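You operate a simulated robot arm through the tools that you are given. There is no shell and no other tool.

You run a simulated two-armed robot. Do the job below in one go: nothing can be reset, and whatever is moved stays where it is left.

TASK
On the top of the brown bench, fold the yellow wiping cloth in half and then in half again.

The check looks at the end state, three seconds after you hand in, the way a careful person would. Anything else that was tipped, shoved, dropped, spilled or broken makes it a failure. Flat cloth is picked up by pressing the open fingertips on it (5 to 10 N) and closing them slowly along it; thin cloth reads only 2 to 8 mm in the jaws.

THE ROBOT
Two 7-joint arms with two-finger parallel grippers on one trunk, on a base that drives. Base frame: it is fixed to the floor where the robot stands at the start and does not move with it; the origin is under the middle of the robot, x ahead of it, y to its left, z up. Units: m, degrees, N and s.
The left shoulder is at the start at [0.07, 0.134, 1.101], the right one opposite. With the tool pointing down near the work surface each hand reaches from about 0.18 to 0.64 m from the robot's upright axis, wherever it stands, measured 20 degrees to its own side. Places, roughly: top of the brown bench [-2, 0.6, 0.8]; yellow wiping cloth [-2, 0.5, 0.75]. Payload 1.57 kg a hand.
The TCP of each hand is the grasp point between the finger pads, 0.03 m short of the fingertips. In the tool frame z runs along the fingers and y along their closing line. Largest opening 0.08 m; finger width 0.017, thickness 0.012; the body of the gripper, 0.04 by 0.082 m, starts 0.08 m behind the TCP.
Orientation is that of the tool frame in the base frame, as a unit quaternion [x, y, z, w]. With the fingers straight down and closing along the base's y, the tool's x points along the base's -x, its y along +y and its z along -z.

THE INTERFACE
- The arms move only by the tool apply_moves. It takes "left_steps", "right_steps" or both (then of equal length, played together; a hand with none holds still); each is a list of rows, each a list of 3 entries, a list of its own where there are three numbers: the closure in counts, from 0 (fully open) to 255 (shut), then the shift along the tool's x, y, z in cm, then the turn, a rotation vector about the tool's x, y, z in degrees. In form: [[gripper, [dx, dy, dz], [ax, ay, az]], ...]. A call has 1 to 20 rows; each row is the pose to reach, as a shift and turn from the pose commanded when the call began, along the tool's axes at that moment. Each row takes 0.2 s and may step no farther than 0.05 m and 8.6 degrees from the row before; otherwise, or with a gripper value out of range, the whole call is refused. Where a pose cannot be reached the arm comes as near as it can. A force on the tool above 40 N (or 10 N above the force at the start of the call, whichever is more), or a blocked arm, ends the call early, and 0.2 s more pass. The fingers move at their own pace (about 0.153 m/s each) and stop on an object; they squeeze with about 28 N. The grip force told is the motor's: it shows also when the fingers shut on nothing. Time passes only in rows, and 0.2 s behind the last, so rows that repeat a pose let the fingers close. The reply holds the time, the measured pose of the TCP, the force on the tool along the base axes, the opening and the grip force, in the units named above and with some noise, with the torque about the TCP (base axes, N m) and any sound that the robot's microphone picked up.
- Cameras (640 x 400 px; columns grow to the right, rows downward): "scene" is now at [0.1332, 0.0147, 1.3191]; the picture's right is [0.17, -0.99, 0.00], its down [-0.66, -0.12, -0.74] and it looks along [0.73, 0.13, -0.67] (base axes); focal length 278 px, centre (320, 200). "left" rides on the left gripper at [0.072, 0.007, -0.122] in its tool frame; the picture's right is [-0.09, 1.00, 0.00], its down [-0.84, -0.08, -0.54] and it looks along [-0.54, -0.05, 0.84] (tool axes); focal length 238 px, centre (320, 200). "right" rides on the right gripper at [0.072, -0.007, -0.122] in its tool frame; the picture's right is [0.09, 1.00, 0.00], its down [-0.84, 0.08, -0.54] and it looks along [-0.54, 0.05, 0.84] (tool axes); focal length 238 px, centre (320, 200). There is no depth. A picture from a camera that has moved, and an enlarged one, comes with that camera's place and axes in the base frame and with its lens.
- capture(camera): a new picture of that camera. The clock stands still meanwhile.
- move_column(by): slides the trunk up (or, below 0, down) by that many m; the arms and the scene camera ride with it, the base frame stays. It gives what a move gives, with no picture.
- roll_base(legs): drives the robot by 1 to 6 legs, each [ahead, left, turn to the left] in m, m and degrees, along the robot's own axes; the way and the turn of a leg run together, so that a leg with both is an arc; at most 1.5 m and 180 degrees a leg. The arms and the cameras ride along, it lands a little off, and it stops where it bumps. It gives what a move gives.
- head_to(pan, tilt): turns the head with the scene camera to pan (to the left, within 86 degrees either way) and tilt (down, from -29 to 69), counted from straight ahead of the robot. It gives what a move gives.
- close_up(camera, box): a new picture of the part [left, top, right, bottom] of that camera's present view, enlarged. The clock stands still meanwhile.
- sign_off(): hands the job in; it is judged then, once.

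Nothing tells you exact positions but the pictures and the camera data. Unless the task says otherwise, let go and move clear before handing in.

The tools are called after "Request:" by a JSON object that holds its "name" and its "arguments". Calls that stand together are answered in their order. apply_moves: Moves the arms, as the interface text tells. Its arguments: {"type":"object","properties":{"left_steps":{"type":"array","items":{"type":"array"}},"right_steps":{"type":"array","items":{"type":"array"}}},"required":[]} The other tools are called the same way: move_column (by) slides the trunk up or down; roll_base (legs) drives the base; head_to (pan, tilt) turns the head that bears the scene camera; capture (camera) takes a picture; close_up (camera, box) takes an enlarged picture of a part of a camera's view; sign_off () hands the job in.

At the start:

```text
t: 0.0
left_ee_pos: [0.482, 0.2389, 1.0903]
left_ee_rot: [0.001, 1.0, -0.001, -0.001]
left_force: [-0.1, 0.2, 0.7]
left_moment: [-0.01, -0.02, -0.01]
left_opening: 0.08
left_grasp_force: 0.1
right_ee_pos: [0.502, -0.1969, 1.0808]
right_ee_rot: [0.0, 1.0, 0.0, 0.0]
right_force: [-0.3, -0.3, 0.2]
right_moment: [0.02, -0.02, 0.0]
right_opening: 0.0802
right_grasp_force: 0.1
trunk travel left (down, up): [-0.675, 0.265]
robot x, y, heading: [-0.0011, 0.0019, -0.2]
head pan, tilt: [9.9, 42.3]
```

scene: 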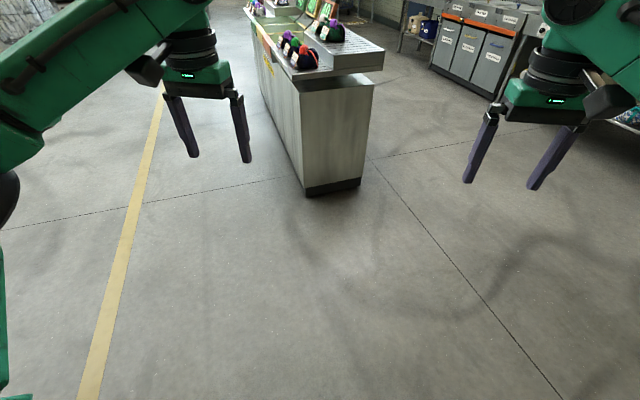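
right: 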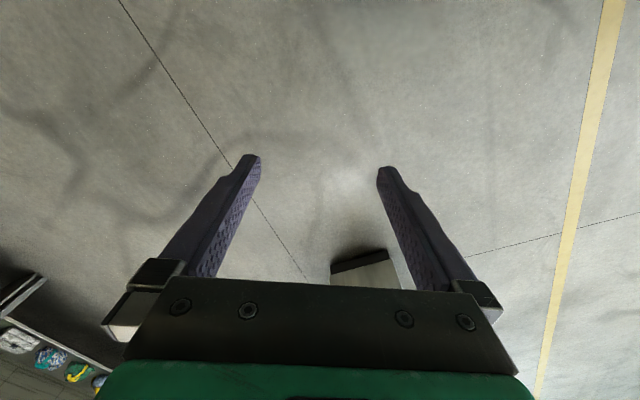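
left: 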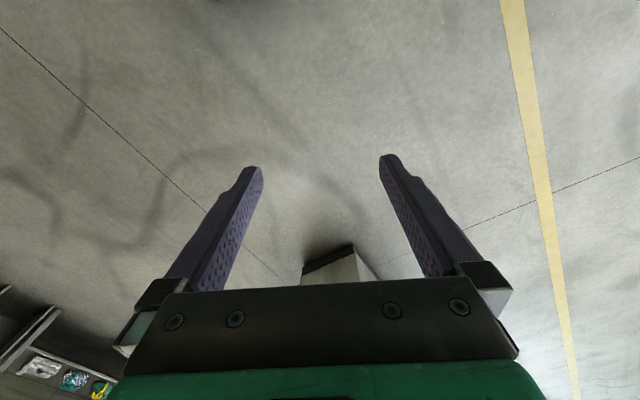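

I see a metal counter ahead and open floor, and the brown bench should be behind me at about [-2, 0.6]. I look to both sides first, before turning.

Request:
{"name": "head_to", "arguments": {"pan": 86, "tilt": 30}}

Request:
{"name": "capture", "arguments": {"camera": "scene"}}

Request:
{"name": "head_to", "arguments": {"pan": -86, "tilt": 30}}

Request:
{"name": "capture", "arguments": {"camera": "scene"}}

```text
t: 1.5
left_ee_pos: [0.4809, 0.2402, 1.0897]
left_ee_rot: [0.0, 1.0, 0.0, 0.0]
left_force: [0.1, -0.3, -0.2]
left_moment: [-0.02, -0.01, 0.0]
left_opening: 0.08
left_grasp_force: 0.0
right_ee_pos: [0.5021, -0.1961, 1.0808]
right_ee_rot: [0.0, 1.0, 0.0, 0.0]
right_force: [1.3, 0.5, -0.9]
right_moment: [0.01, 0.02, 0.0]
right_opening: 0.0797
right_grasp_force: 0.1
trunk travel left (down, up): [-0.675, 0.265]
robot x, y, heading: [-0.0049, -0.0024, 0.1]
head pan, tilt: [85.9, 30.0]
```

```text
taken
camera scene: at [0.0575, 0.0906, 1.3379], right [1.0, -0.07, 0.0], down [-0.04, -0.5, -0.87], along [0.06, 0.86, -0.5], focal length 278 px, centre (320, 200)
```

scene: 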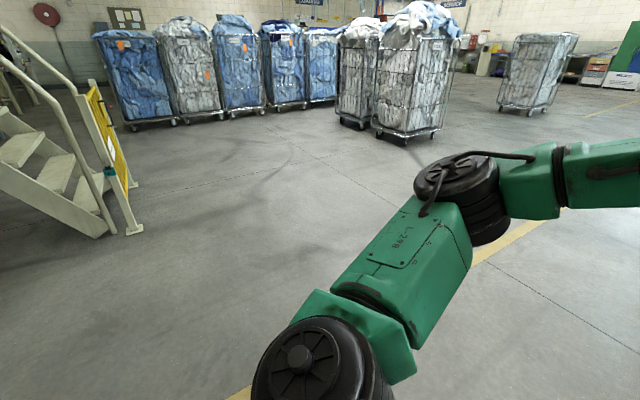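

```text
t: 4.1
left_ee_pos: [0.4832, 0.2397, 1.0903]
left_ee_rot: [0.0, 1.0, 0.0, 0.0]
left_force: [0.1, 0.6, 0.0]
left_moment: [-0.01, 0.0, 0.0]
left_opening: 0.0801
left_grasp_force: 0.0
right_ee_pos: [0.5011, -0.1957, 1.0801]
right_ee_rot: [0.0, 1.0, 0.0, 0.0]
right_force: [0.2, -0.6, -1.3]
right_moment: [0.01, 0.04, -0.04]
right_opening: 0.0801
right_grasp_force: 0.0
trunk travel left (down, up): [-0.675, 0.265]
robot x, y, heading: [-0.0005, -0.0004, 0.3]
head pan, tilt: [-85.9, 30.0]
```

```text
taken
camera scene: at [0.0575, -0.0898, 1.3379], right [-1.0, -0.07, 0.0], down [-0.04, 0.5, -0.87], along [0.06, -0.86, -0.5], focal length 278 px, centre (320, 200)
```

scene: 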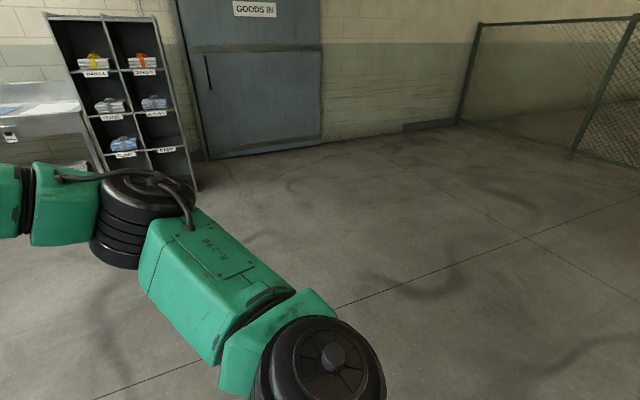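

The floor around me is clear. I turn on the spot towards the bench and look at it.

Request:
{"name": "roll_base", "arguments": {"legs": [[0, 0, 163]]}}

Request:
{"name": "head_to", "arguments": {"pan": 0, "tilt": 25}}

Request:
{"name": "capture", "arguments": {"camera": "scene"}}

```text
t: 11.1
left_ee_pos: [-0.5335, -0.0806, 1.0902]
left_ee_rot: [0.988, -0.155, 0.0, 0.0]
left_force: [0.6, -0.5, 0.0]
left_moment: [-0.01, -0.02, 0.01]
left_opening: 0.0799
left_grasp_force: 0.1
right_ee_pos: [-0.4168, 0.3404, 1.0817]
right_ee_rot: [0.988, -0.156, 0.0, -0.001]
right_force: [0.0, 0.1, 0.2]
right_moment: [0.01, -0.02, -0.01]
right_opening: 0.0798
right_grasp_force: 0.0
trunk travel left (down, up): [-0.675, 0.265]
robot x, y, heading: [-0.0044, 0.0028, 162.1]
head pan, tilt: [-85.9, 30.0]
```

```text
t: 12.7
left_ee_pos: [-0.5327, -0.0798, 1.0901]
left_ee_rot: [0.988, -0.155, 0.0, 0.0]
left_force: [-0.1, 0.5, -0.3]
left_moment: [0.02, -0.03, 0.01]
left_opening: 0.0799
left_grasp_force: 0.2
right_ee_pos: [-0.4167, 0.3412, 1.081]
right_ee_rot: [0.988, -0.155, 0.0, 0.0]
right_force: [0.2, -0.7, 0.2]
right_moment: [0.03, 0.02, -0.01]
right_opening: 0.0801
right_grasp_force: 0.1
trunk travel left (down, up): [-0.675, 0.265]
robot x, y, heading: [0.0019, 0.0002, 162.1]
head pan, tilt: [0.0, 25.0]
```

```text
taken
camera scene: at [-0.1346, 0.0443, 1.3458], right [0.31, 0.95, 0.0], down [0.4, -0.13, -0.91], along [-0.86, 0.28, -0.42], focal length 278 px, centre (320, 200)
```

scene: 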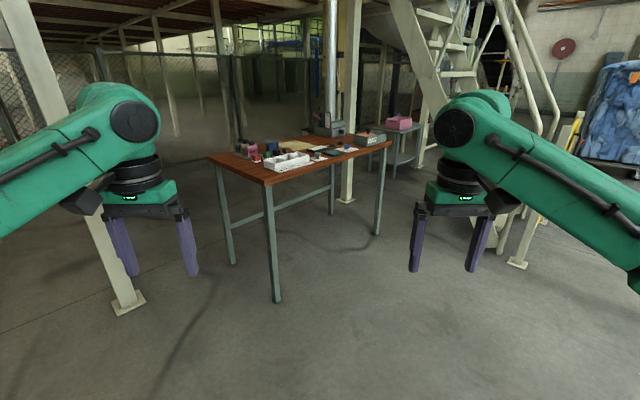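

Request:
{"name": "close_up", "arguments": {"camera": "scene", "box": [200, 90, 440, 240]}}

```text
2.67 times, centred on (320, 165) of scene
camera zoom: at [-0.1346, 0.0443, 1.3458], right [0.31, 0.95, 0.0], down [0.4, -0.13, -0.91], along [-0.86, 0.28, -0.42], focal length 740 px, centre (320, 293)
```

zoom: 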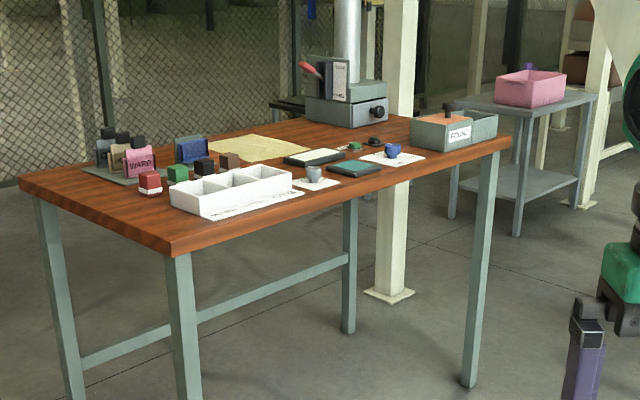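

The cloth lies on the far half of the bench, behind a tray, cups and other things. I raise the trunk and look further to see the far side and the free floor.

Request:
{"name": "move_column", "arguments": {"by": 0.26}}

Request:
{"name": "head_to", "arguments": {"pan": 15, "tilt": 25}}

Request:
{"name": "capture", "arguments": {"camera": "scene"}}

Request:
{"name": "head_to", "arguments": {"pan": 0, "tilt": 69}}

Request:
{"name": "capture", "arguments": {"camera": "scene"}}

```text
t: 15.4
left_ee_pos: [-0.5329, -0.0802, 1.349]
left_ee_rot: [0.988, -0.155, 0.0, 0.0]
left_force: [0.1, 0.3, 0.7]
left_moment: [0.01, 0.01, 0.03]
left_opening: 0.0801
left_grasp_force: 0.0
right_ee_pos: [-0.4173, 0.3404, 1.3407]
right_ee_rot: [0.988, -0.156, -0.001, 0.0]
right_force: [0.1, -0.1, -0.5]
right_moment: [0.0, 0.0, 0.03]
right_opening: 0.0801
right_grasp_force: 0.1
trunk travel left (down, up): [-0.935, 0.005]
robot x, y, heading: [0.001, -0.001, 162.2]
head pan, tilt: [0.0, 25.0]
```

```text
t: 16.2
left_ee_pos: [-0.5329, -0.081, 1.3505]
left_ee_rot: [0.988, -0.156, 0.001, 0.0]
left_force: [-0.8, -0.2, -1.0]
left_moment: [0.0, 0.02, 0.0]
left_opening: 0.0799
left_grasp_force: 0.1
right_ee_pos: [-0.4166, 0.3407, 1.3406]
right_ee_rot: [0.988, -0.155, -0.001, 0.0]
right_force: [-0.8, 0.2, -0.6]
right_moment: [-0.02, 0.0, -0.01]
right_opening: 0.0799
right_grasp_force: 0.2
trunk travel left (down, up): [-0.935, 0.005]
robot x, y, heading: [0.0003, 0.0007, 162.1]
head pan, tilt: [15.0, 25.0]
```

```text
taken
camera scene: at [-0.1392, 0.0206, 1.6058], right [0.05, 1.0, 0.0], down [0.42, -0.02, -0.91], along [-0.91, 0.05, -0.42], focal length 278 px, centre (320, 200)
```

scene: 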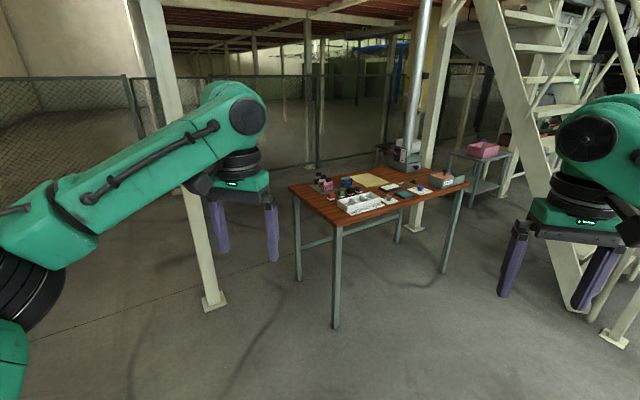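

```text
t: 17.3
left_ee_pos: [-0.5341, -0.0806, 1.3493]
left_ee_rot: [0.988, -0.155, 0.0, 0.001]
left_force: [-0.3, 0.3, -0.4]
left_moment: [-0.04, 0.0, 0.01]
left_opening: 0.0799
left_grasp_force: 0.0
right_ee_pos: [-0.4172, 0.3415, 1.3403]
right_ee_rot: [0.988, -0.156, 0.0, 0.0]
right_force: [0.7, 0.2, 0.0]
right_moment: [0.0, -0.01, 0.0]
right_opening: 0.08
right_grasp_force: 0.1
trunk travel left (down, up): [-0.935, 0.005]
robot x, y, heading: [-0.0019, 0.0012, 162.2]
head pan, tilt: [0.0, 68.8]
```

```text
taken
camera scene: at [-0.1003, 0.033, 1.5464], right [0.31, 0.95, 0.0], down [0.89, -0.29, -0.36], along [-0.35, 0.11, -0.93], focal length 278 px, centre (320, 200)
```

scene: 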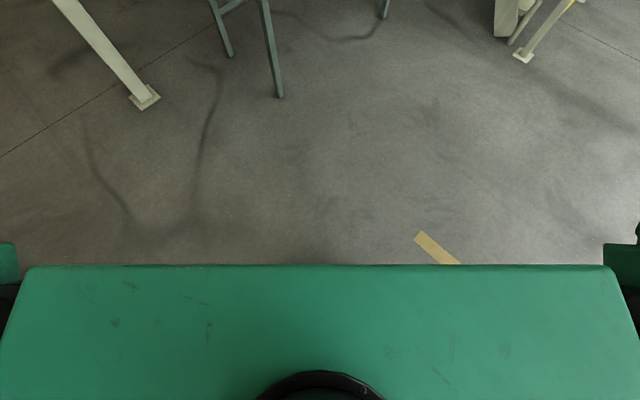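

The fence is far behind the bench, so I should be able to work from the far side, where the cloth lies near the edge. A white post stands near [-1.78, -0.71]. I drive out to the left to see the bench's far side better.

Request:
{"name": "roll_base", "arguments": {"legs": [[0, 1.45, 0], [0.4, 0, 0], [0, 0, -35]]}}

Request:
{"name": "head_to", "arguments": {"pan": 0, "tilt": 25}}

Request:
{"name": "capture", "arguments": {"camera": "scene"}}

Request:
{"name": "head_to", "arguments": {"pan": 45, "tilt": 25}}

Request:
{"name": "capture", "arguments": {"camera": "scene"}}

```text
t: 28.2
left_ee_pos: [-1.3166, -0.9962, 1.3497]
left_ee_rot: [0.893, -0.451, 0.001, -0.001]
left_force: [-0.1, 0.6, -0.1]
left_moment: [-0.03, -0.02, 0.03]
left_opening: 0.0801
left_grasp_force: 0.0
right_ee_pos: [-0.9773, -0.7222, 1.3409]
right_ee_rot: [0.893, -0.45, 0.0, -0.001]
right_force: [-0.3, 0.2, -0.7]
right_moment: [-0.03, -0.01, 0.01]
right_opening: 0.0803
right_grasp_force: 0.1
trunk travel left (down, up): [-0.935, 0.005]
robot x, y, heading: [-0.8354, -1.2413, 126.6]
head pan, tilt: [0.0, 68.8]
```

```text
t: 29.3
left_ee_pos: [-1.3154, -0.9954, 1.3501]
left_ee_rot: [0.893, -0.45, -0.001, 0.0]
left_force: [-0.3, -0.6, 0.3]
left_moment: [-0.01, -0.01, -0.03]
left_opening: 0.08
left_grasp_force: 0.0
right_ee_pos: [-0.9744, -0.7213, 1.3407]
right_ee_rot: [0.893, -0.45, 0.0, 0.0]
right_force: [-0.3, -0.1, 0.8]
right_moment: [0.01, 0.0, 0.01]
right_opening: 0.0803
right_grasp_force: 0.1
trunk travel left (down, up): [-0.935, 0.005]
robot x, y, heading: [-0.8332, -1.2442, 126.6]
head pan, tilt: [0.0, 25.0]
```

```text
taken
camera scene: at [-0.9188, -1.126, 1.6058], right [0.8, 0.59, 0.0], down [0.25, -0.34, -0.91], along [-0.54, 0.73, -0.42], focal length 278 px, centre (320, 200)
```

scene: 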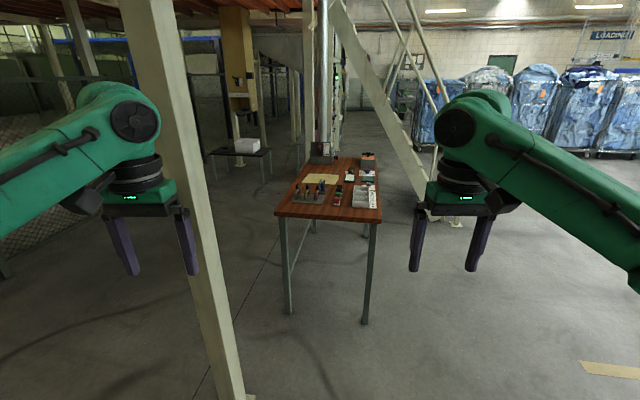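

```text
t: 30.4
left_ee_pos: [-1.3159, -0.9958, 1.3496]
left_ee_rot: [0.893, -0.451, 0.0, 0.0]
left_force: [-0.1, 0.3, -0.6]
left_moment: [0.02, 0.0, -0.04]
left_opening: 0.08
left_grasp_force: 0.0
right_ee_pos: [-0.9753, -0.7206, 1.3403]
right_ee_rot: [0.893, -0.45, 0.0, 0.0]
right_force: [0.4, 0.2, 0.6]
right_moment: [0.0, 0.01, -0.01]
right_opening: 0.08
right_grasp_force: 0.1
trunk travel left (down, up): [-0.935, 0.005]
robot x, y, heading: [-0.8363, -1.2392, 126.4]
head pan, tilt: [45.0, 25.0]
```

```text
taken
camera scene: at [-0.9551, -1.1862, 1.6058], right [0.15, 0.99, 0.0], down [0.42, -0.06, -0.91], along [-0.9, 0.13, -0.42], focal length 278 px, centre (320, 200)
```

scene: 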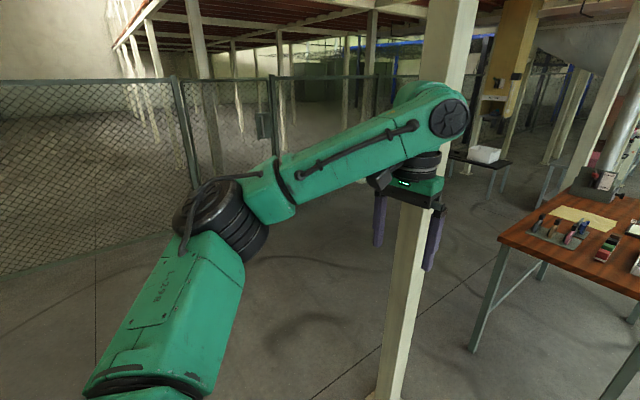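

Request:
{"name": "close_up", "arguments": {"camera": "scene", "box": [440, 120, 640, 245]}}

Request:
{"name": "head_to", "arguments": {"pan": 5, "tilt": 25}}

Request:
{"name": "close_up", "arguments": {"camera": "scene", "box": [250, 130, 410, 230]}}

```text
3.20 times, centred on (540, 182) of scene
camera zoom: at [-0.9551, -1.1862, 1.6058], right [0.15, 0.99, 0.0], down [0.42, -0.06, -0.91], along [-0.9, 0.13, -0.42], focal length 888 px, centre (-384, 256)
```

zoom: 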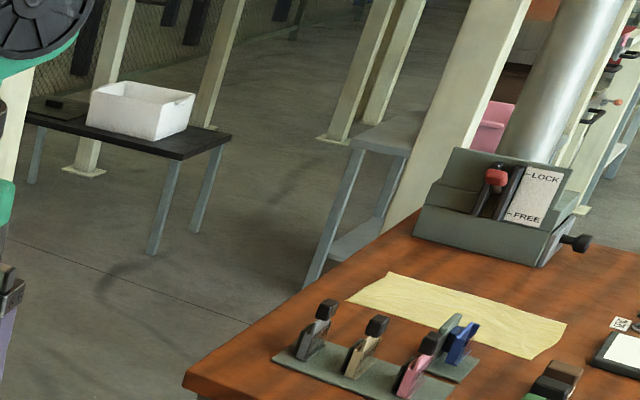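

```text
t: 31.5
left_ee_pos: [-1.3158, -0.9956, 1.349]
left_ee_rot: [0.893, -0.451, 0.001, 0.0]
left_force: [0.2, -0.5, -0.7]
left_moment: [0.01, 0.02, 0.06]
left_opening: 0.0803
left_grasp_force: 0.1
right_ee_pos: [-0.9746, -0.721, 1.3405]
right_ee_rot: [0.893, -0.45, 0.0, 0.0]
right_force: [-0.9, 0.8, 0.2]
right_moment: [-0.03, -0.02, 0.01]
right_opening: 0.0801
right_grasp_force: 0.1
trunk travel left (down, up): [-0.935, 0.005]
robot x, y, heading: [-0.8341, -1.2414, 126.6]
head pan, tilt: [5.0, 25.0]
```

```text
4.00 times, centred on (330, 180) of scene
camera zoom: at [-0.9252, -1.1312, 1.6058], right [0.75, 0.66, 0.0], down [0.28, -0.32, -0.91], along [-0.6, 0.68, -0.42], focal length 1110 px, centre (280, 280)
```

zoom: 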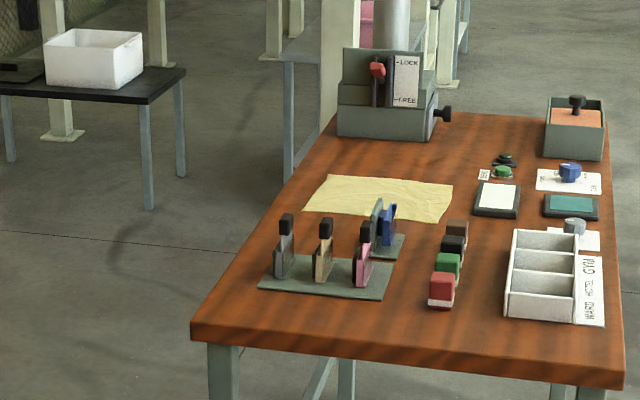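

The far side of the bench is open floor, and the cloth lies near that edge between a row of stamps and a press. I turn, then drive back around the post to the far side.

Request:
{"name": "roll_base", "arguments": {"legs": [[0, 0, -99.5], [-1.38, 0.3, 0], [-0.304, 1.165, 0], [0.45, 0.645, 0]]}}

Request:
{"name": "head_to", "arguments": {"pan": 0, "tilt": 45}}

Request:
{"name": "capture", "arguments": {"camera": "scene"}}

```text
t: 52.2
left_ee_pos: [-2.567, 0.5061, 1.3516]
left_ee_rot: [-0.234, 0.972, 0.0, 0.001]
left_force: [0.0, 0.8, 0.4]
left_moment: [0.03, -0.01, -0.04]
left_opening: 0.0802
left_grasp_force: 0.1
right_ee_pos: [-2.3516, 0.1263, 1.3401]
right_ee_rot: [-0.234, 0.972, 0.001, 0.0]
right_force: [-0.4, 0.0, 0.3]
right_moment: [0.01, 0.01, 0.03]
right_opening: 0.0801
right_grasp_force: 0.1
trunk travel left (down, up): [-0.935, 0.005]
robot x, y, heading: [-2.8856, 0.0767, 27.0]
head pan, tilt: [5.0, 25.0]
```

```text
t: 53.1
left_ee_pos: [-2.5669, 0.507, 1.3497]
left_ee_rot: [-0.234, 0.972, 0.0, 0.0]
left_force: [-0.2, 0.8, -0.6]
left_moment: [0.03, 0.02, 0.0]
left_opening: 0.0796
left_grasp_force: 0.1
right_ee_pos: [-2.3516, 0.1277, 1.3413]
right_ee_rot: [-0.233, 0.972, 0.001, -0.001]
right_force: [-0.2, 0.4, -0.3]
right_moment: [-0.01, 0.02, 0.0]
right_opening: 0.0799
right_grasp_force: 0.0
trunk travel left (down, up): [-0.935, 0.005]
robot x, y, heading: [-2.8843, 0.0719, 26.9]
head pan, tilt: [0.0, 45.0]
```

```text
taken
camera scene: at [-2.7693, 0.1341, 1.5753], right [0.46, -0.89, 0.0], down [-0.63, -0.32, -0.71], along [0.63, 0.32, -0.71], focal length 278 px, centre (320, 200)
```

scene: 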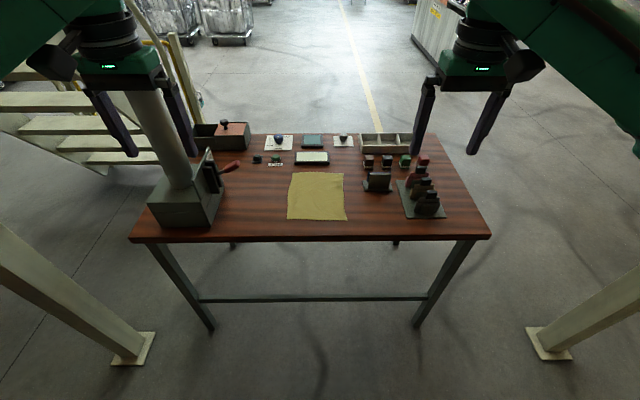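

I'm now facing the cloth from the far side of the bench; the cloth is about 0.22 by 0.27 m, starting 9 cm in from the edge, with the press and its pipe to the left and the stamps to the right. Before rolling nearer I check how far my own base sticks out by tilting the right wrist camera back.

Request:
{"name": "apply_moves", "arguments": {"right_steps": [[0, [0, 0, 0], [0, 8, 0]], [0, [0, 0, 0], [0, 16, 0]], [0, [0, 0, 0], [0, 24, 0]], [0, [0, 0, 0], [0, 32, 0]], [0, [0, 0, 0], [0, 32, 0]]]}}

Request:
{"name": "capture", "arguments": {"camera": "right"}}

Request:
{"name": "close_up", "arguments": {"camera": "scene", "box": [130, 110, 450, 250]}}

```text
t: 54.3
left_ee_pos: [-2.5671, 0.5064, 1.3503]
left_ee_rot: [-0.233, 0.972, 0.001, 0.0]
left_force: [0.8, -1.0, 0.2]
left_moment: [0.02, 0.03, 0.01]
left_opening: 0.0799
left_grasp_force: 0.1
right_ee_pos: [-2.3527, 0.1261, 1.3349]
right_ee_rot: [-0.232, 0.957, -0.04, -0.168]
right_force: [0.9, 0.6, 0.3]
right_moment: [0.03, 0.0, 0.01]
right_opening: 0.0803
right_grasp_force: 0.0
right hand out of reach, approached as far as the arm can: row 3, 4, 5
trunk travel left (down, up): [-0.935, 0.005]
robot x, y, heading: [-2.8835, 0.078, 27.0]
head pan, tilt: [0.0, 45.0]
```

```text
taken
camera right: at [-2.3732, 0.1083, 1.4734], right [-0.53, 0.85, 0.03], down [0.83, 0.51, 0.22], along [0.17, 0.14, -0.97], focal length 238 px, centre (320, 200)
```

right: 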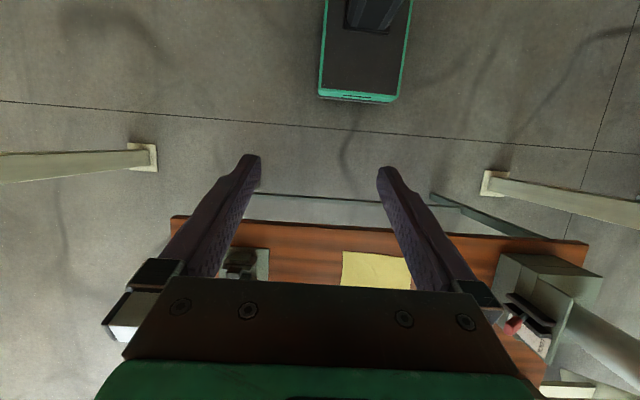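

```text
2.00 times, centred on (290, 180) of scene
camera zoom: at [-2.769, 0.1334, 1.5753], right [0.45, -0.89, 0.0], down [-0.63, -0.32, -0.71], along [0.63, 0.32, -0.71], focal length 555 px, centre (380, 240)
```

zoom: 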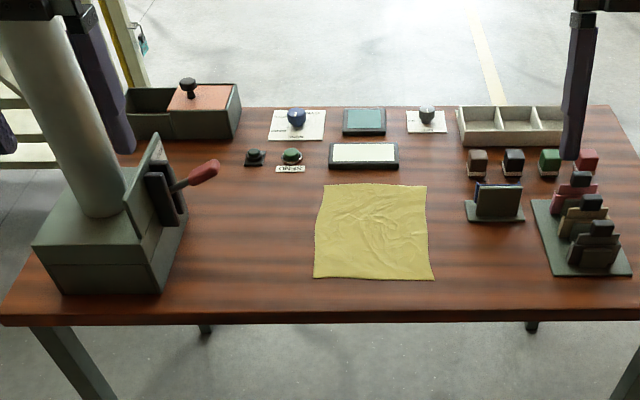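

The base front reaches only about 0.2 m ahead of my axis, so I can come close to the bench. The pipe on the left is a hazard for the left elbow, so I'll stand a little to the right and turned slightly left; first I straighten the right hand and pull the left hand in.

Request:
{"name": "apply_moves", "arguments": {"right_steps": [[0, [0, 0, 0], [0, -8, 0]], [0, [0, 0, 0], [0, -16, 0]], [0, [0, 0, 0], [0, -24, 0]], [0, [0, 0, 0], [0, -32, 0]], [0, [0, 0, 0], [0, -32, 0]]], "left_steps": [[0, [0, -2.5, 0], [0, 0, 0]], [0, [0, -5, 0], [0, 0, 0]], [0, [0, -7.5, 0], [0, 0, 0]], [0, [0, -10, 0], [0, 0, 0]], [0, [0, -10, 0], [0, 0, 0]]]}}

Request:
{"name": "roll_base", "arguments": {"legs": [[0, -0.205, 0], [0, 0, 12], [0.2, -0.04, 0]]}}

Request:
{"name": "capture", "arguments": {"camera": "scene"}}

Request:
{"name": "capture", "arguments": {"camera": "left"}}

```text
t: 55.5
left_ee_pos: [-2.5209, 0.4166, 1.3509]
left_ee_rot: [-0.235, 0.972, -0.001, -0.001]
left_force: [0.0, 0.0, -0.2]
left_moment: [0.01, 0.01, -0.04]
left_opening: 0.0798
left_grasp_force: 0.0
right_ee_pos: [-2.3521, 0.1251, 1.3352]
right_ee_rot: [-0.233, 0.967, 0.024, 0.103]
right_force: [-0.4, -0.4, -1.1]
right_moment: [-0.01, 0.02, 0.01]
right_opening: 0.0799
right_grasp_force: 0.0
trunk travel left (down, up): [-0.935, 0.005]
robot x, y, heading: [-2.8847, 0.0745, 27.0]
head pan, tilt: [0.0, 45.0]
```

```text
t: 59.1
left_ee_pos: [-2.3316, 0.3959, 1.352]
left_ee_rot: [-0.334, 0.942, 0.0, 0.002]
left_force: [-0.9, -0.2, 0.4]
left_moment: [0.0, -0.02, -0.03]
left_opening: 0.0803
left_grasp_force: 0.0
right_ee_pos: [-2.1061, 0.1451, 1.3379]
right_ee_rot: [-0.335, 0.936, 0.036, 0.101]
right_force: [0.0, -0.7, 0.1]
right_moment: [-0.02, -0.03, 0.01]
right_opening: 0.08
right_grasp_force: 0.0
trunk travel left (down, up): [-0.935, 0.005]
robot x, y, heading: [-2.6119, -0.0145, 39.2]
head pan, tilt: [0.0, 45.0]
```

```text
taken
camera scene: at [-2.5158, 0.0648, 1.5758], right [0.63, -0.78, 0.0], down [-0.55, -0.44, -0.71], along [0.55, 0.45, -0.7], focal length 278 px, centre (320, 200)
```

scene: 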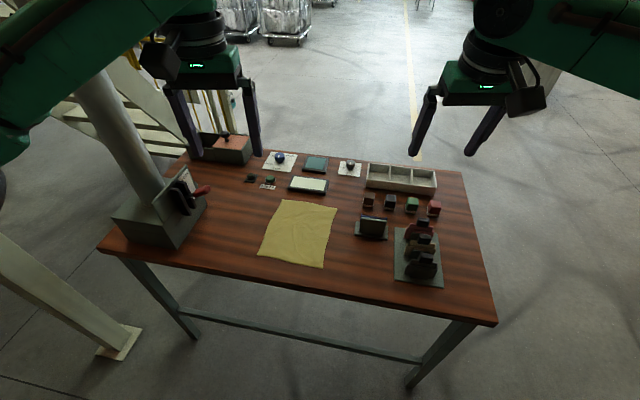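

```text
taken
camera left: at [-2.3915, 0.354, 1.474], right [-0.56, 0.83, 0.0], down [0.7, 0.47, 0.55], along [0.45, 0.3, -0.84], focal length 238 px, centre (320, 200)
```

left: 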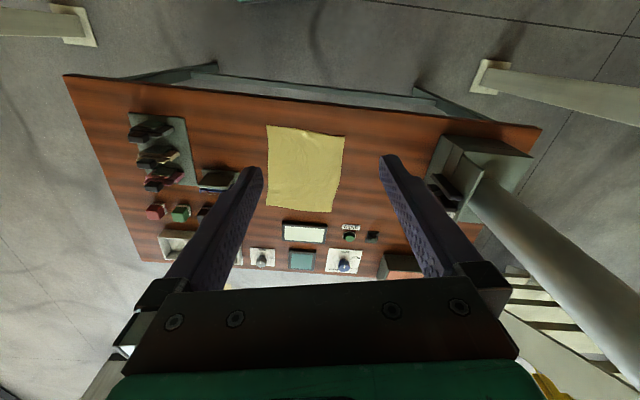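

The cloth's near corners come out at about [-2.26, 0.53] and [-2.16, 0.35], with the top at z about 0.82. I level the right hand, drive the last 19 cm, and lower the trunk so the arms work at level height.

Request:
{"name": "apply_moves", "arguments": {"right_steps": [[0, [0, 0, 0], [0, 6, 0]], [0, [0, 0, 0], [0, 12.2, 0]], [0, [0, 0, 0], [0, 12.2, 0]]]}}

Request:
{"name": "roll_base", "arguments": {"legs": [[0, -0.045, 0], [0.19, 0, 0]]}}

Request:
{"name": "move_column", "arguments": {"by": -0.22}}

Request:
{"name": "head_to", "arguments": {"pan": 8, "tilt": 50}}

Request:
{"name": "capture", "arguments": {"camera": "scene"}}

Request:
{"name": "capture", "arguments": {"camera": "left"}}

Request:
{"name": "capture", "arguments": {"camera": "right"}}

```text
t: 59.9
left_ee_pos: [-2.3271, 0.3964, 1.3519]
left_ee_rot: [-0.335, 0.942, 0.0, 0.0]
left_force: [-0.2, -0.8, -0.5]
left_moment: [0.01, 0.02, 0.01]
left_opening: 0.0798
left_grasp_force: 0.1
right_ee_pos: [-2.1024, 0.1467, 1.3349]
right_ee_rot: [-0.335, 0.942, 0.0, -0.002]
right_force: [0.3, -0.1, 0.5]
right_moment: [-0.03, 0.01, -0.03]
right_opening: 0.0797
right_grasp_force: 0.1
trunk travel left (down, up): [-0.935, 0.005]
robot x, y, heading: [-2.6131, -0.02, 39.0]
head pan, tilt: [0.0, 45.0]
```

```text
t: 61.9
left_ee_pos: [-2.1534, 0.4791, 1.3527]
left_ee_rot: [-0.335, 0.942, 0.001, 0.003]
left_force: [0.6, -0.1, 0.3]
left_moment: [0.02, -0.02, 0.01]
left_opening: 0.0802
left_grasp_force: 0.1
right_ee_pos: [-1.9276, 0.2281, 1.3366]
right_ee_rot: [-0.335, 0.942, 0.001, 0.001]
right_force: [-0.1, 0.0, 1.4]
right_moment: [-0.02, -0.02, 0.0]
right_opening: 0.08
right_grasp_force: 0.1
trunk travel left (down, up): [-0.935, 0.005]
robot x, y, heading: [-2.4415, 0.0675, 39.0]
head pan, tilt: [0.0, 45.0]
```

```text
t: 64.2
left_ee_pos: [-2.1501, 0.4826, 1.1317]
left_ee_rot: [-0.335, 0.942, 0.0, 0.0]
left_force: [-1.0, -0.3, -0.5]
left_moment: [-0.02, 0.02, -0.01]
left_opening: 0.0799
left_grasp_force: 0.0
right_ee_pos: [-1.926, 0.2323, 1.116]
right_ee_rot: [-0.336, 0.942, -0.001, -0.001]
right_force: [0.1, -0.4, -0.4]
right_moment: [-0.01, 0.0, 0.01]
right_opening: 0.0802
right_grasp_force: 0.0
trunk travel left (down, up): [-0.715, 0.225]
robot x, y, heading: [-2.4375, 0.0691, 38.9]
head pan, tilt: [0.0, 45.0]
```

```text
t: 64.9
left_ee_pos: [-2.15, 0.4815, 1.1304]
left_ee_rot: [-0.335, 0.942, 0.0, 0.0]
left_force: [-0.3, 1.2, -0.3]
left_moment: [0.0, -0.03, -0.02]
left_opening: 0.0802
left_grasp_force: 0.1
right_ee_pos: [-1.9258, 0.2327, 1.116]
right_ee_rot: [-0.336, 0.942, -0.001, 0.0]
right_force: [0.2, 0.8, 0.5]
right_moment: [0.0, 0.01, 0.0]
right_opening: 0.0801
right_grasp_force: 0.1
trunk travel left (down, up): [-0.715, 0.225]
robot x, y, heading: [-2.436, 0.067, 39.0]
head pan, tilt: [8.0, 50.0]
```

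```text
taken
camera scene: at [-2.3449, 0.1575, 1.3484], right [0.73, -0.68, 0.0], down [-0.52, -0.56, -0.64], along [0.44, 0.47, -0.77], focal length 278 px, centre (320, 200)
```

scene: 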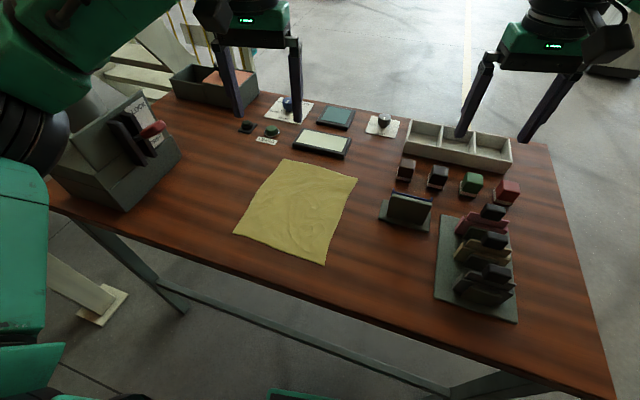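

```text
taken
camera left: at [-2.2103, 0.4413, 1.2525], right [-0.56, 0.83, 0.0], down [0.7, 0.47, 0.54], along [0.45, 0.3, -0.84], focal length 238 px, centre (320, 200)
```

left: 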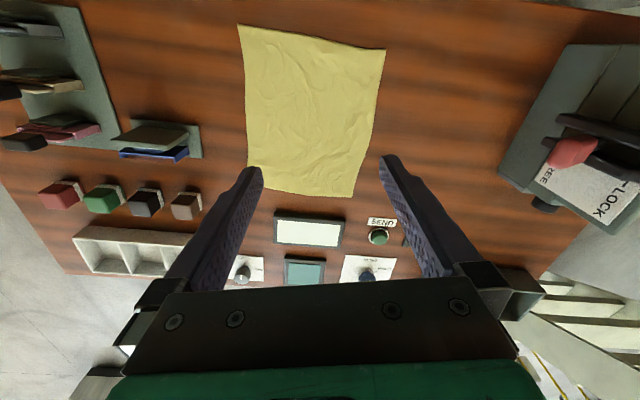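

```text
taken
camera right: at [-1.9774, 0.1815, 1.2367], right [-0.7, 0.71, 0.0], down [0.6, 0.59, 0.54], along [0.39, 0.38, -0.84], focal length 238 px, centre (320, 200)
```

right: 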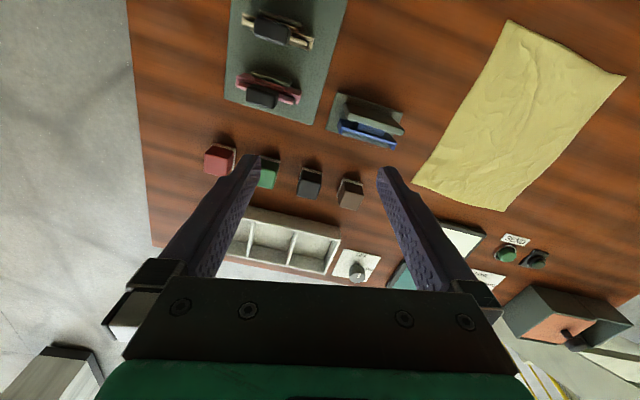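

The camera pairs agree on z about 0.855 for the cloth, with corners near-left [-2.257, 0.517] and near-right [-2.168, 0.336], turned about 12° from my heading. I bring both hands above the near corners, turned to match the cloth, with the fingers partly closed.

Request:
{"name": "apply_moves", "arguments": {"left_steps": [[159, [1.8, 2.4, 0], [0, 0, 4]], [159, [3.6, 4.8, 0], [0, 0, 8]], [159, [5.3, 7.1, 0], [0, 0, 11.8]], [159, [5.3, 7.1, 0], [0, 0, 11.8]], [159, [5.3, 7.1, 0], [0, 0, 11.8]], [159, [5.3, 7.1, 0], [0, 0, 11.8]], [159, [5.3, 7.1, 4.5], [0, 0, 11.8]], [159, [5.3, 7.1, 9], [0, 0, 11.8]], [159, [5.3, 7.1, 13.5], [0, 0, 11.8]], [159, [5.3, 7.1, 16.5], [0, 0, 11.8]], [159, [5.3, 7.1, 16.5], [0, 0, 11.8]]], "right_steps": [[159, [1.78, 4.2, 0], [0, 0, 4]], [159, [3.56, 8.4, 0], [0, 0, 8]], [159, [5.34, 12.6, 0], [0, 0, 11.8]], [159, [7.12, 16.8, 0], [0, 0, 11.8]], [159, [8.9, 21, 0], [0, 0, 11.8]], [159, [10.65, 25.17, 0], [0, 0, 11.8]], [159, [10.65, 25.17, 4], [0, 0, 11.8]], [159, [10.65, 25.17, 8], [0, 0, 11.8]], [159, [10.65, 25.17, 12], [0, 0, 11.8]], [159, [10.65, 25.17, 15.1], [0, 0, 11.8]], [159, [10.65, 25.17, 15.1], [0, 0, 11.8]]]}}

Request:
{"name": "capture", "arguments": {"camera": "scene"}}

Request:
{"name": "capture", "arguments": {"camera": "left"}}

Request:
{"name": "capture", "arguments": {"camera": "right"}}

```text
t: 67.3
left_ee_pos: [-2.2358, 0.504, 0.966]
left_ee_rot: [-0.236, 0.972, 0.0, 0.001]
left_force: [0.3, -0.1, 0.0]
left_moment: [0.02, 0.03, -0.01]
left_opening: 0.03
left_grasp_force: 0.0
right_ee_pos: [-2.1683, 0.3603, 0.9646]
right_ee_rot: [-0.236, 0.972, -0.001, -0.001]
right_force: [0.1, -0.4, -0.3]
right_moment: [0.03, -0.02, 0.01]
right_opening: 0.03
right_grasp_force: 0.0
trunk travel left (down, up): [-0.715, 0.225]
robot x, y, heading: [-2.4369, 0.068, 38.9]
head pan, tilt: [8.0, 50.0]
```

```text
taken
camera scene: at [-2.3455, 0.1573, 1.3484], right [0.73, -0.68, 0.0], down [-0.52, -0.56, -0.64], along [0.44, 0.47, -0.77], focal length 278 px, centre (320, 200)
```

scene: 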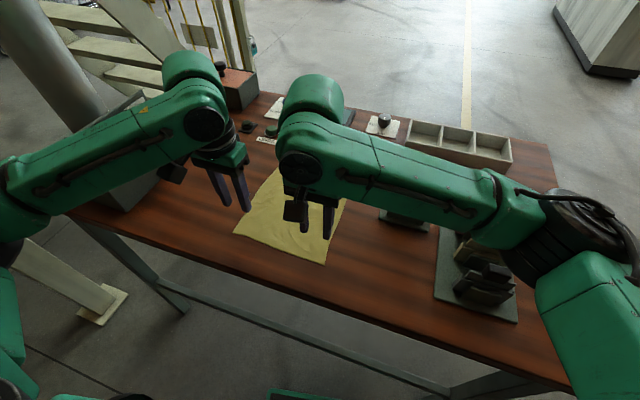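

```text
taken
camera left: at [-2.3034, 0.4758, 1.0873], right [-0.37, 0.93, 0.0], down [0.78, 0.31, 0.54], along [0.5, 0.2, -0.84], focal length 238 px, centre (320, 200)
```

left: 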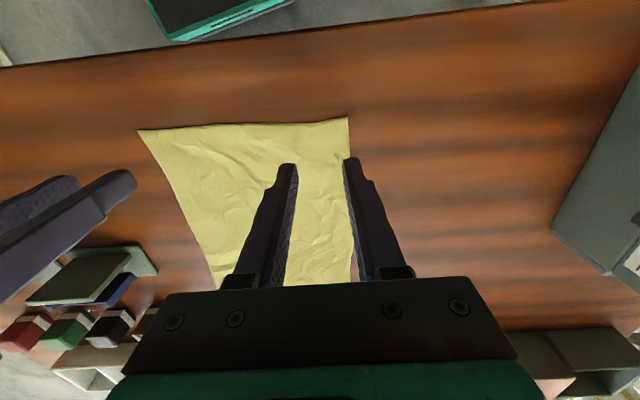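

```text
taken
camera right: at [-2.229, 0.3204, 1.0854], right [-0.54, 0.84, 0.0], down [0.71, 0.45, 0.54], along [0.46, 0.29, -0.84], focal length 238 px, centre (320, 200)
```

right: 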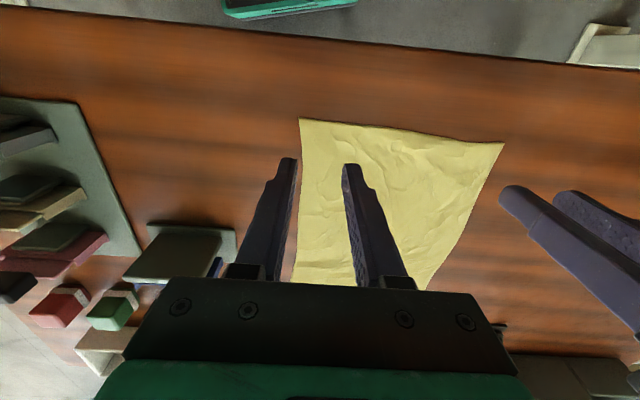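

Both wrist cameras confirm the near corners at about [-2.261, 0.521] and [-2.172, 0.336], z about 0.855. I descend to just above the cloth at both corners, 12 mm inside the near edge.

Request:
{"name": "apply_moves", "arguments": {"left_steps": [[159, [0.4, 0.3, 2.5], [0, 0, 0]], [159, [0.4, 0.3, 5], [0, 0, 0]], [159, [0.4, 0.3, 7], [0, 0, 0]], [159, [0.4, 0.3, 7.4], [0, 0, 0]], [159, [0.4, 0.3, 7.4], [0, 0, 0]]], "right_steps": [[159, [0.3, -0.1, 2.5], [0, 0, 0]], [159, [0.3, -0.1, 5], [0, 0, 0]], [159, [0.3, -0.1, 7], [0, 0, 0]], [159, [0.3, -0.1, 7.3], [0, 0, 0]], [159, [0.3, -0.1, 7.3], [0, 0, 0]]]}}

Request:
{"name": "capture", "arguments": {"camera": "left"}}

Request:
{"name": "capture", "arguments": {"camera": "right"}}

Request:
{"name": "close_up", "arguments": {"camera": "scene", "box": [180, 140, 400, 280]}}

```text
t: 68.5
left_ee_pos: [-2.2408, 0.5059, 0.8912]
left_ee_rot: [-0.236, 0.972, 0.0, 0.001]
left_force: [0.2, 0.4, 0.5]
left_moment: [-0.01, -0.03, 0.02]
left_opening: 0.0299
left_grasp_force: 0.0
right_ee_pos: [-2.1699, 0.3574, 0.8923]
right_ee_rot: [-0.236, 0.972, -0.001, 0.0]
right_force: [-0.1, -0.3, -0.1]
right_moment: [0.02, 0.0, 0.01]
right_opening: 0.0303
right_grasp_force: 0.1
trunk travel left (down, up): [-0.715, 0.225]
robot x, y, heading: [-2.4372, 0.0676, 39.2]
head pan, tilt: [8.0, 50.0]
```

```text
taken
camera left: at [-2.3076, 0.4773, 1.0131], right [-0.37, 0.93, 0.0], down [0.78, 0.31, 0.54], along [0.5, 0.2, -0.84], focal length 238 px, centre (320, 200)
```

left: 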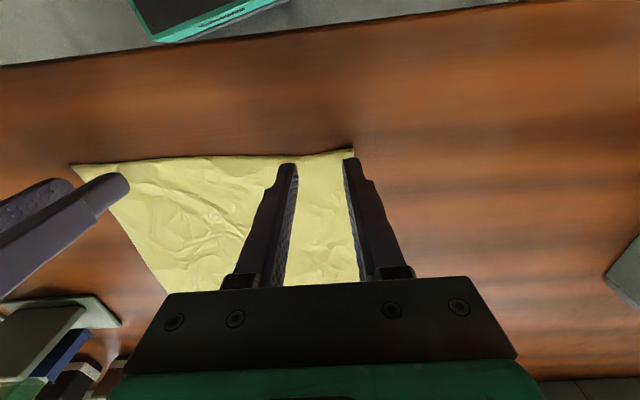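

```text
taken
camera right: at [-2.2305, 0.318, 1.013], right [-0.54, 0.84, 0.0], down [0.71, 0.46, 0.54], along [0.46, 0.29, -0.84], focal length 238 px, centre (320, 200)
```

right: 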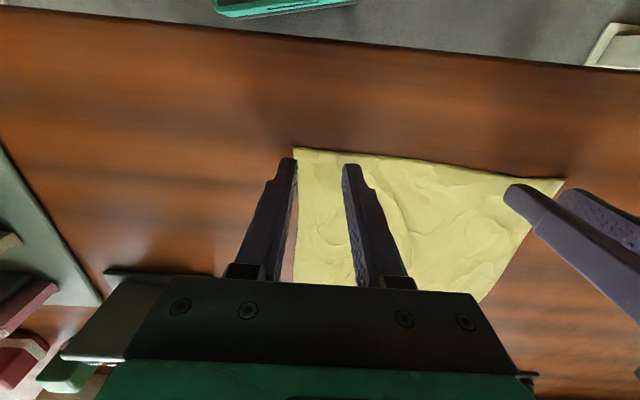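

```text
2.86 times, centred on (290, 210) of scene
camera zoom: at [-2.3449, 0.1576, 1.3483], right [0.73, -0.68, 0.0], down [-0.52, -0.56, -0.64], along [0.44, 0.47, -0.77], focal length 793 px, centre (406, 171)
```

zoom: 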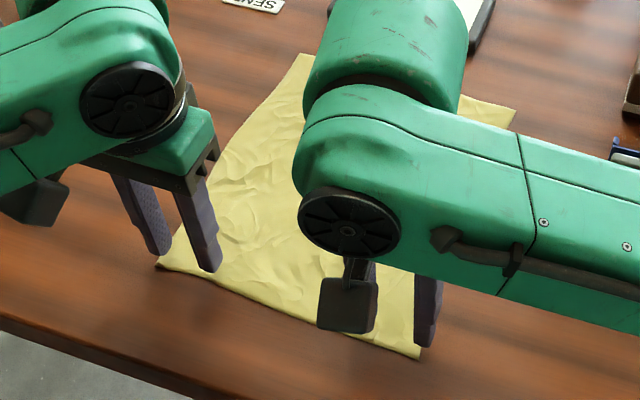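

The outer fingers sit right on the cloth's side edges, so I shift both hands about 1 cm inward and then press down gently.

Request:
{"name": "apply_moves", "arguments": {"left_steps": [[159, [0, -0.8, 0], [0, 0, 0]], [159, [0, -0.8, 0.2], [0, 0, 0]], [159, [0, -0.8, 0.4], [0, 0, 0]], [159, [0, -0.8, 0.5], [0, 0, 0]]], "right_steps": [[159, [0, 1.2, 0], [0, 0, 0]], [159, [0, 1.2, 0.2], [0, 0, 0]], [159, [0, 1.2, 0.4], [0, 0, 0]], [159, [0, 1.2, 0.6], [0, 0, 0]]]}}

```text
t: 69.5
left_ee_pos: [-2.2372, 0.4976, 0.8869]
left_ee_rot: [-0.236, 0.972, 0.0, 0.0]
left_force: [-0.8, -0.8, 0.2]
left_moment: [-0.02, 0.0, -0.01]
left_opening: 0.0303
left_grasp_force: 0.0
right_ee_pos: [-2.1757, 0.3684, 0.8859]
right_ee_rot: [-0.237, 0.972, -0.001, -0.001]
right_force: [0.8, 0.0, 0.4]
right_moment: [0.0, -0.01, -0.01]
right_opening: 0.0304
right_grasp_force: 0.1
trunk travel left (down, up): [-0.715, 0.225]
robot x, y, heading: [-2.4364, 0.0685, 39.2]
head pan, tilt: [8.0, 50.0]
```

No contact yet; I keep going down in 1.5 mm steps.

Request:
{"name": "apply_moves", "arguments": {"left_steps": [[159, [0, 0, 0.15], [0, 0, 0]], [159, [0, 0, 0.3], [0, 0, 0]], [159, [0, 0, 0.4], [0, 0, 0]]], "right_steps": [[159, [0, 0, 0.15], [0, 0, 0]], [159, [0, 0, 0.3], [0, 0, 0]], [159, [0, 0, 0.4], [0, 0, 0]]]}}

```text
t: 70.3
left_ee_pos: [-2.2382, 0.4975, 0.8823]
left_ee_rot: [-0.235, 0.972, 0.0, 0.0]
left_force: [0.7, 0.1, 0.5]
left_moment: [0.0, -0.01, -0.03]
left_opening: 0.03
left_grasp_force: 0.1
right_ee_pos: [-2.176, 0.3687, 0.8829]
right_ee_rot: [-0.237, 0.972, -0.001, -0.001]
right_force: [0.3, -0.1, -0.3]
right_moment: [0.0, 0.0, -0.01]
right_opening: 0.0299
right_grasp_force: 0.0
trunk travel left (down, up): [-0.715, 0.225]
robot x, y, heading: [-2.4411, 0.0715, 39.0]
head pan, tilt: [8.0, 50.0]
```

Request:
{"name": "apply_moves", "arguments": {"left_steps": [[159, [0, 0, 0.15], [0, 0, 0]], [159, [0, 0, 0.3], [0, 0, 0]]], "right_steps": [[159, [0, 0, 0.15], [0, 0, 0]], [159, [0, 0, 0.3], [0, 0, 0]]]}}

Request:
{"name": "capture", "arguments": {"camera": "left"}}

```text
t: 70.9
left_ee_pos: [-2.2387, 0.4959, 0.8816]
left_ee_rot: [-0.236, 0.972, 0.002, 0.002]
left_force: [0.8, 0.6, 2.9]
left_moment: [-0.02, -0.05, 0.01]
left_opening: 0.0301
left_grasp_force: 0.1
right_ee_pos: [-2.1751, 0.3674, 0.8814]
right_ee_rot: [-0.237, 0.971, 0.001, 0.001]
right_force: [3.4, 3.7, 22.2]
right_moment: [-0.12, -0.17, 0.02]
right_opening: 0.03
right_grasp_force: 0.1
trunk travel left (down, up): [-0.715, 0.225]
robot x, y, heading: [-2.4374, 0.0678, 39.3]
head pan, tilt: [8.0, 50.0]
```

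```text
taken
camera left: at [-2.305, 0.4688, 1.0028], right [-0.37, 0.93, 0.0], down [0.78, 0.31, 0.54], along [0.5, 0.21, -0.84], focal length 238 px, centre (320, 200)
```

left: 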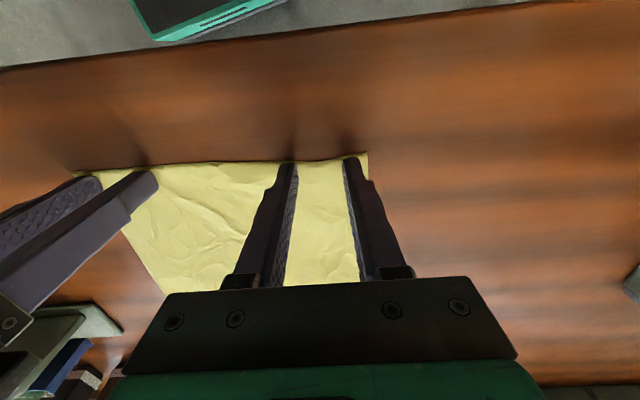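

The fingertips touch at TCP z about 0.8815. I ease the right hand and press the left slightly to get about 8 N on each.

Request:
{"name": "apply_moves", "arguments": {"left_steps": [[159, [0, 0, 0.05], [0, 0, 0]], [159, [0, 0, 0.05], [0, 0, 0]]], "right_steps": [[159, [0, 0, -0.13], [0, 0, 0]], [159, [0, 0, -0.13], [0, 0, 0]]]}}

```text
t: 71.5
left_ee_pos: [-2.2379, 0.4972, 0.8808]
left_ee_rot: [-0.236, 0.972, 0.002, 0.003]
left_force: [1.1, 0.8, 11.7]
left_moment: [-0.01, -0.07, 0.04]
left_opening: 0.0301
left_grasp_force: 0.1
right_ee_pos: [-2.1766, 0.3669, 0.8816]
right_ee_rot: [-0.237, 0.972, 0.001, 0.0]
right_force: [1.7, 4.2, 18.6]
right_moment: [0.12, -0.12, -0.01]
right_opening: 0.0302
right_grasp_force: 0.1
trunk travel left (down, up): [-0.715, 0.225]
robot x, y, heading: [-2.4387, 0.0684, 39.2]
head pan, tilt: [8.0, 50.0]
```

Request:
{"name": "apply_moves", "arguments": {"left_steps": [[159, [0, 0, -0.02], [0, 0, 0]], [159, [0, 0, -0.02], [0, 0, 0]]], "right_steps": [[159, [0, 0, -0.1], [0, 0, 0]], [159, [0, 0, -0.1], [0, 0, 0]]]}}

```text
t: 72.1
left_ee_pos: [-2.2391, 0.4963, 0.8807]
left_ee_rot: [-0.237, 0.972, 0.0, 0.004]
left_force: [2.5, 2.3, 17.7]
left_moment: [0.02, -0.09, 0.03]
left_opening: 0.0301
left_grasp_force: 0.4
right_ee_pos: [-2.1765, 0.3656, 0.8815]
right_ee_rot: [-0.237, 0.972, -0.001, -0.001]
right_force: [-0.9, 2.9, 7.1]
right_moment: [0.2, 0.04, -0.04]
right_opening: 0.0304
right_grasp_force: 0.4
trunk travel left (down, up): [-0.715, 0.225]
robot x, y, heading: [-2.4409, 0.0684, 39.2]
head pan, tilt: [8.0, 50.0]
```

Request:
{"name": "apply_moves", "arguments": {"left_steps": [[159, [0, 0, -0.12], [0, 0, 0]], [159, [0, 0, -0.12], [0, 0, 0]]], "right_steps": [[159, [0, 0, 0], [0, 0, 0]], [159, [0, 0, 0], [0, 0, 0]]]}}

```text
t: 72.7
left_ee_pos: [-2.2374, 0.4964, 0.8812]
left_ee_rot: [-0.235, 0.972, 0.0, 0.001]
left_force: [0.8, 2.5, 10.4]
left_moment: [0.03, -0.09, 0.0]
left_opening: 0.03
left_grasp_force: 0.7
right_ee_pos: [-2.1773, 0.3663, 0.8814]
right_ee_rot: [-0.238, 0.971, -0.001, -0.001]
right_force: [-1.9, 1.2, 6.7]
right_moment: [0.1, 0.06, 0.02]
right_opening: 0.03
right_grasp_force: 0.4
trunk travel left (down, up): [-0.715, 0.225]
robot x, y, heading: [-2.4384, 0.0714, 39.3]
head pan, tilt: [8.0, 50.0]
```

Both hands press at about 7–10 N. Now I close slowly along the cloth.

Request:
{"name": "apply_moves", "arguments": {"left_steps": [[167, [0, 0, 0], [0, 0, 0]], [175, [0, 0, 0], [0, 0, 0]], [183, [0, 0, 0], [0, 0, 0]], [191, [0, 0, 0], [0, 0, 0]], [199, [0, 0, 0], [0, 0, 0]], [207, [0, 0, 0], [0, 0, 0]], [215, [0, 0, 0], [0, 0, 0]], [223, [0, 0, 0], [0, 0, 0]], [231, [0, 0, 0], [0, 0, 0]], [239, [0, 0, 0], [0, 0, 0]], [247, [0, 0, 0], [0, 0, 0]], [255, [0, 0, 0], [0, 0, 0]], [255, [0, 0, 0], [0, 0, 0]]], "right_steps": [[167, [0, 0, 0], [0, 0, 0]], [175, [0, 0, 0], [0, 0, 0]], [183, [0, 0, 0], [0, 0, 0]], [191, [0, 0, 0], [0, 0, 0]], [199, [0, 0, 0], [0, 0, 0]], [207, [0, 0, 0], [0, 0, 0]], [215, [0, 0, 0], [0, 0, 0]], [223, [0, 0, 0], [0, 0, 0]], [231, [0, 0, 0], [0, 0, 0]], [239, [0, 0, 0], [0, 0, 0]], [247, [0, 0, 0], [0, 0, 0]], [255, [0, 0, 0], [0, 0, 0]], [255, [0, 0, 0], [0, 0, 0]]]}}

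Request:
{"name": "capture", "arguments": {"camera": "left"}}

Request:
{"name": "capture", "arguments": {"camera": "right"}}

```text
t: 75.5
left_ee_pos: [-2.2375, 0.496, 0.8815]
left_ee_rot: [-0.236, 0.972, 0.0, 0.001]
left_force: [-0.2, -0.5, 4.9]
left_moment: [0.04, 0.0, 0.02]
left_opening: 0.0002
left_grasp_force: 21.8
right_ee_pos: [-2.1758, 0.3668, 0.8812]
right_ee_rot: [-0.237, 0.972, -0.001, 0.0]
right_force: [0.4, -0.2, 3.9]
right_moment: [0.0, 0.02, -0.03]
right_opening: 0.0
right_grasp_force: 21.0
trunk travel left (down, up): [-0.715, 0.225]
robot x, y, heading: [-2.4383, 0.0722, 39.1]
head pan, tilt: [8.0, 50.0]
```

```text
taken
camera left: at [-2.3044, 0.469, 1.0028], right [-0.37, 0.93, 0.0], down [0.78, 0.31, 0.54], along [0.5, 0.2, -0.84], focal length 238 px, centre (320, 200)
```

left: 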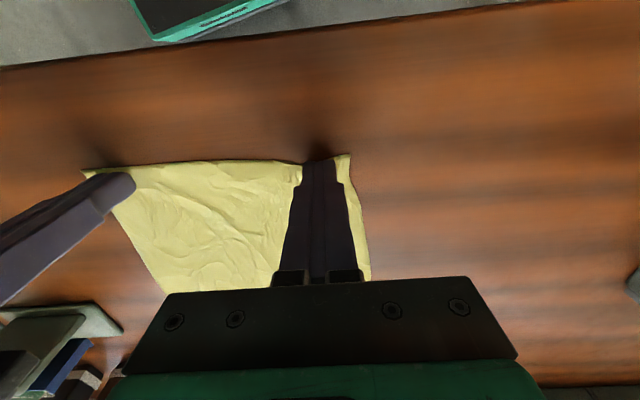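

```text
taken
camera right: at [-2.2368, 0.3278, 1.0024], right [-0.54, 0.84, 0.0], down [0.71, 0.45, 0.54], along [0.46, 0.29, -0.84], focal length 238 px, centre (320, 200)
```

right: 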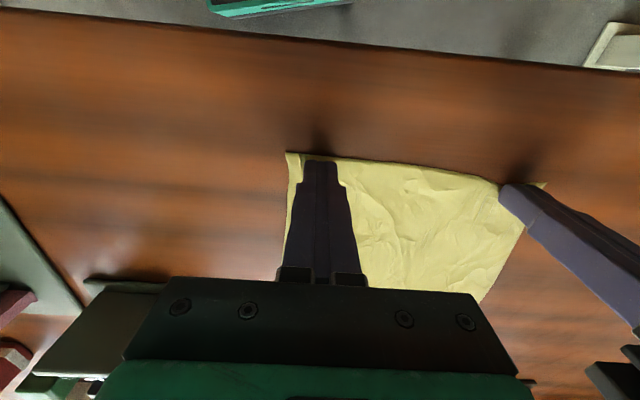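

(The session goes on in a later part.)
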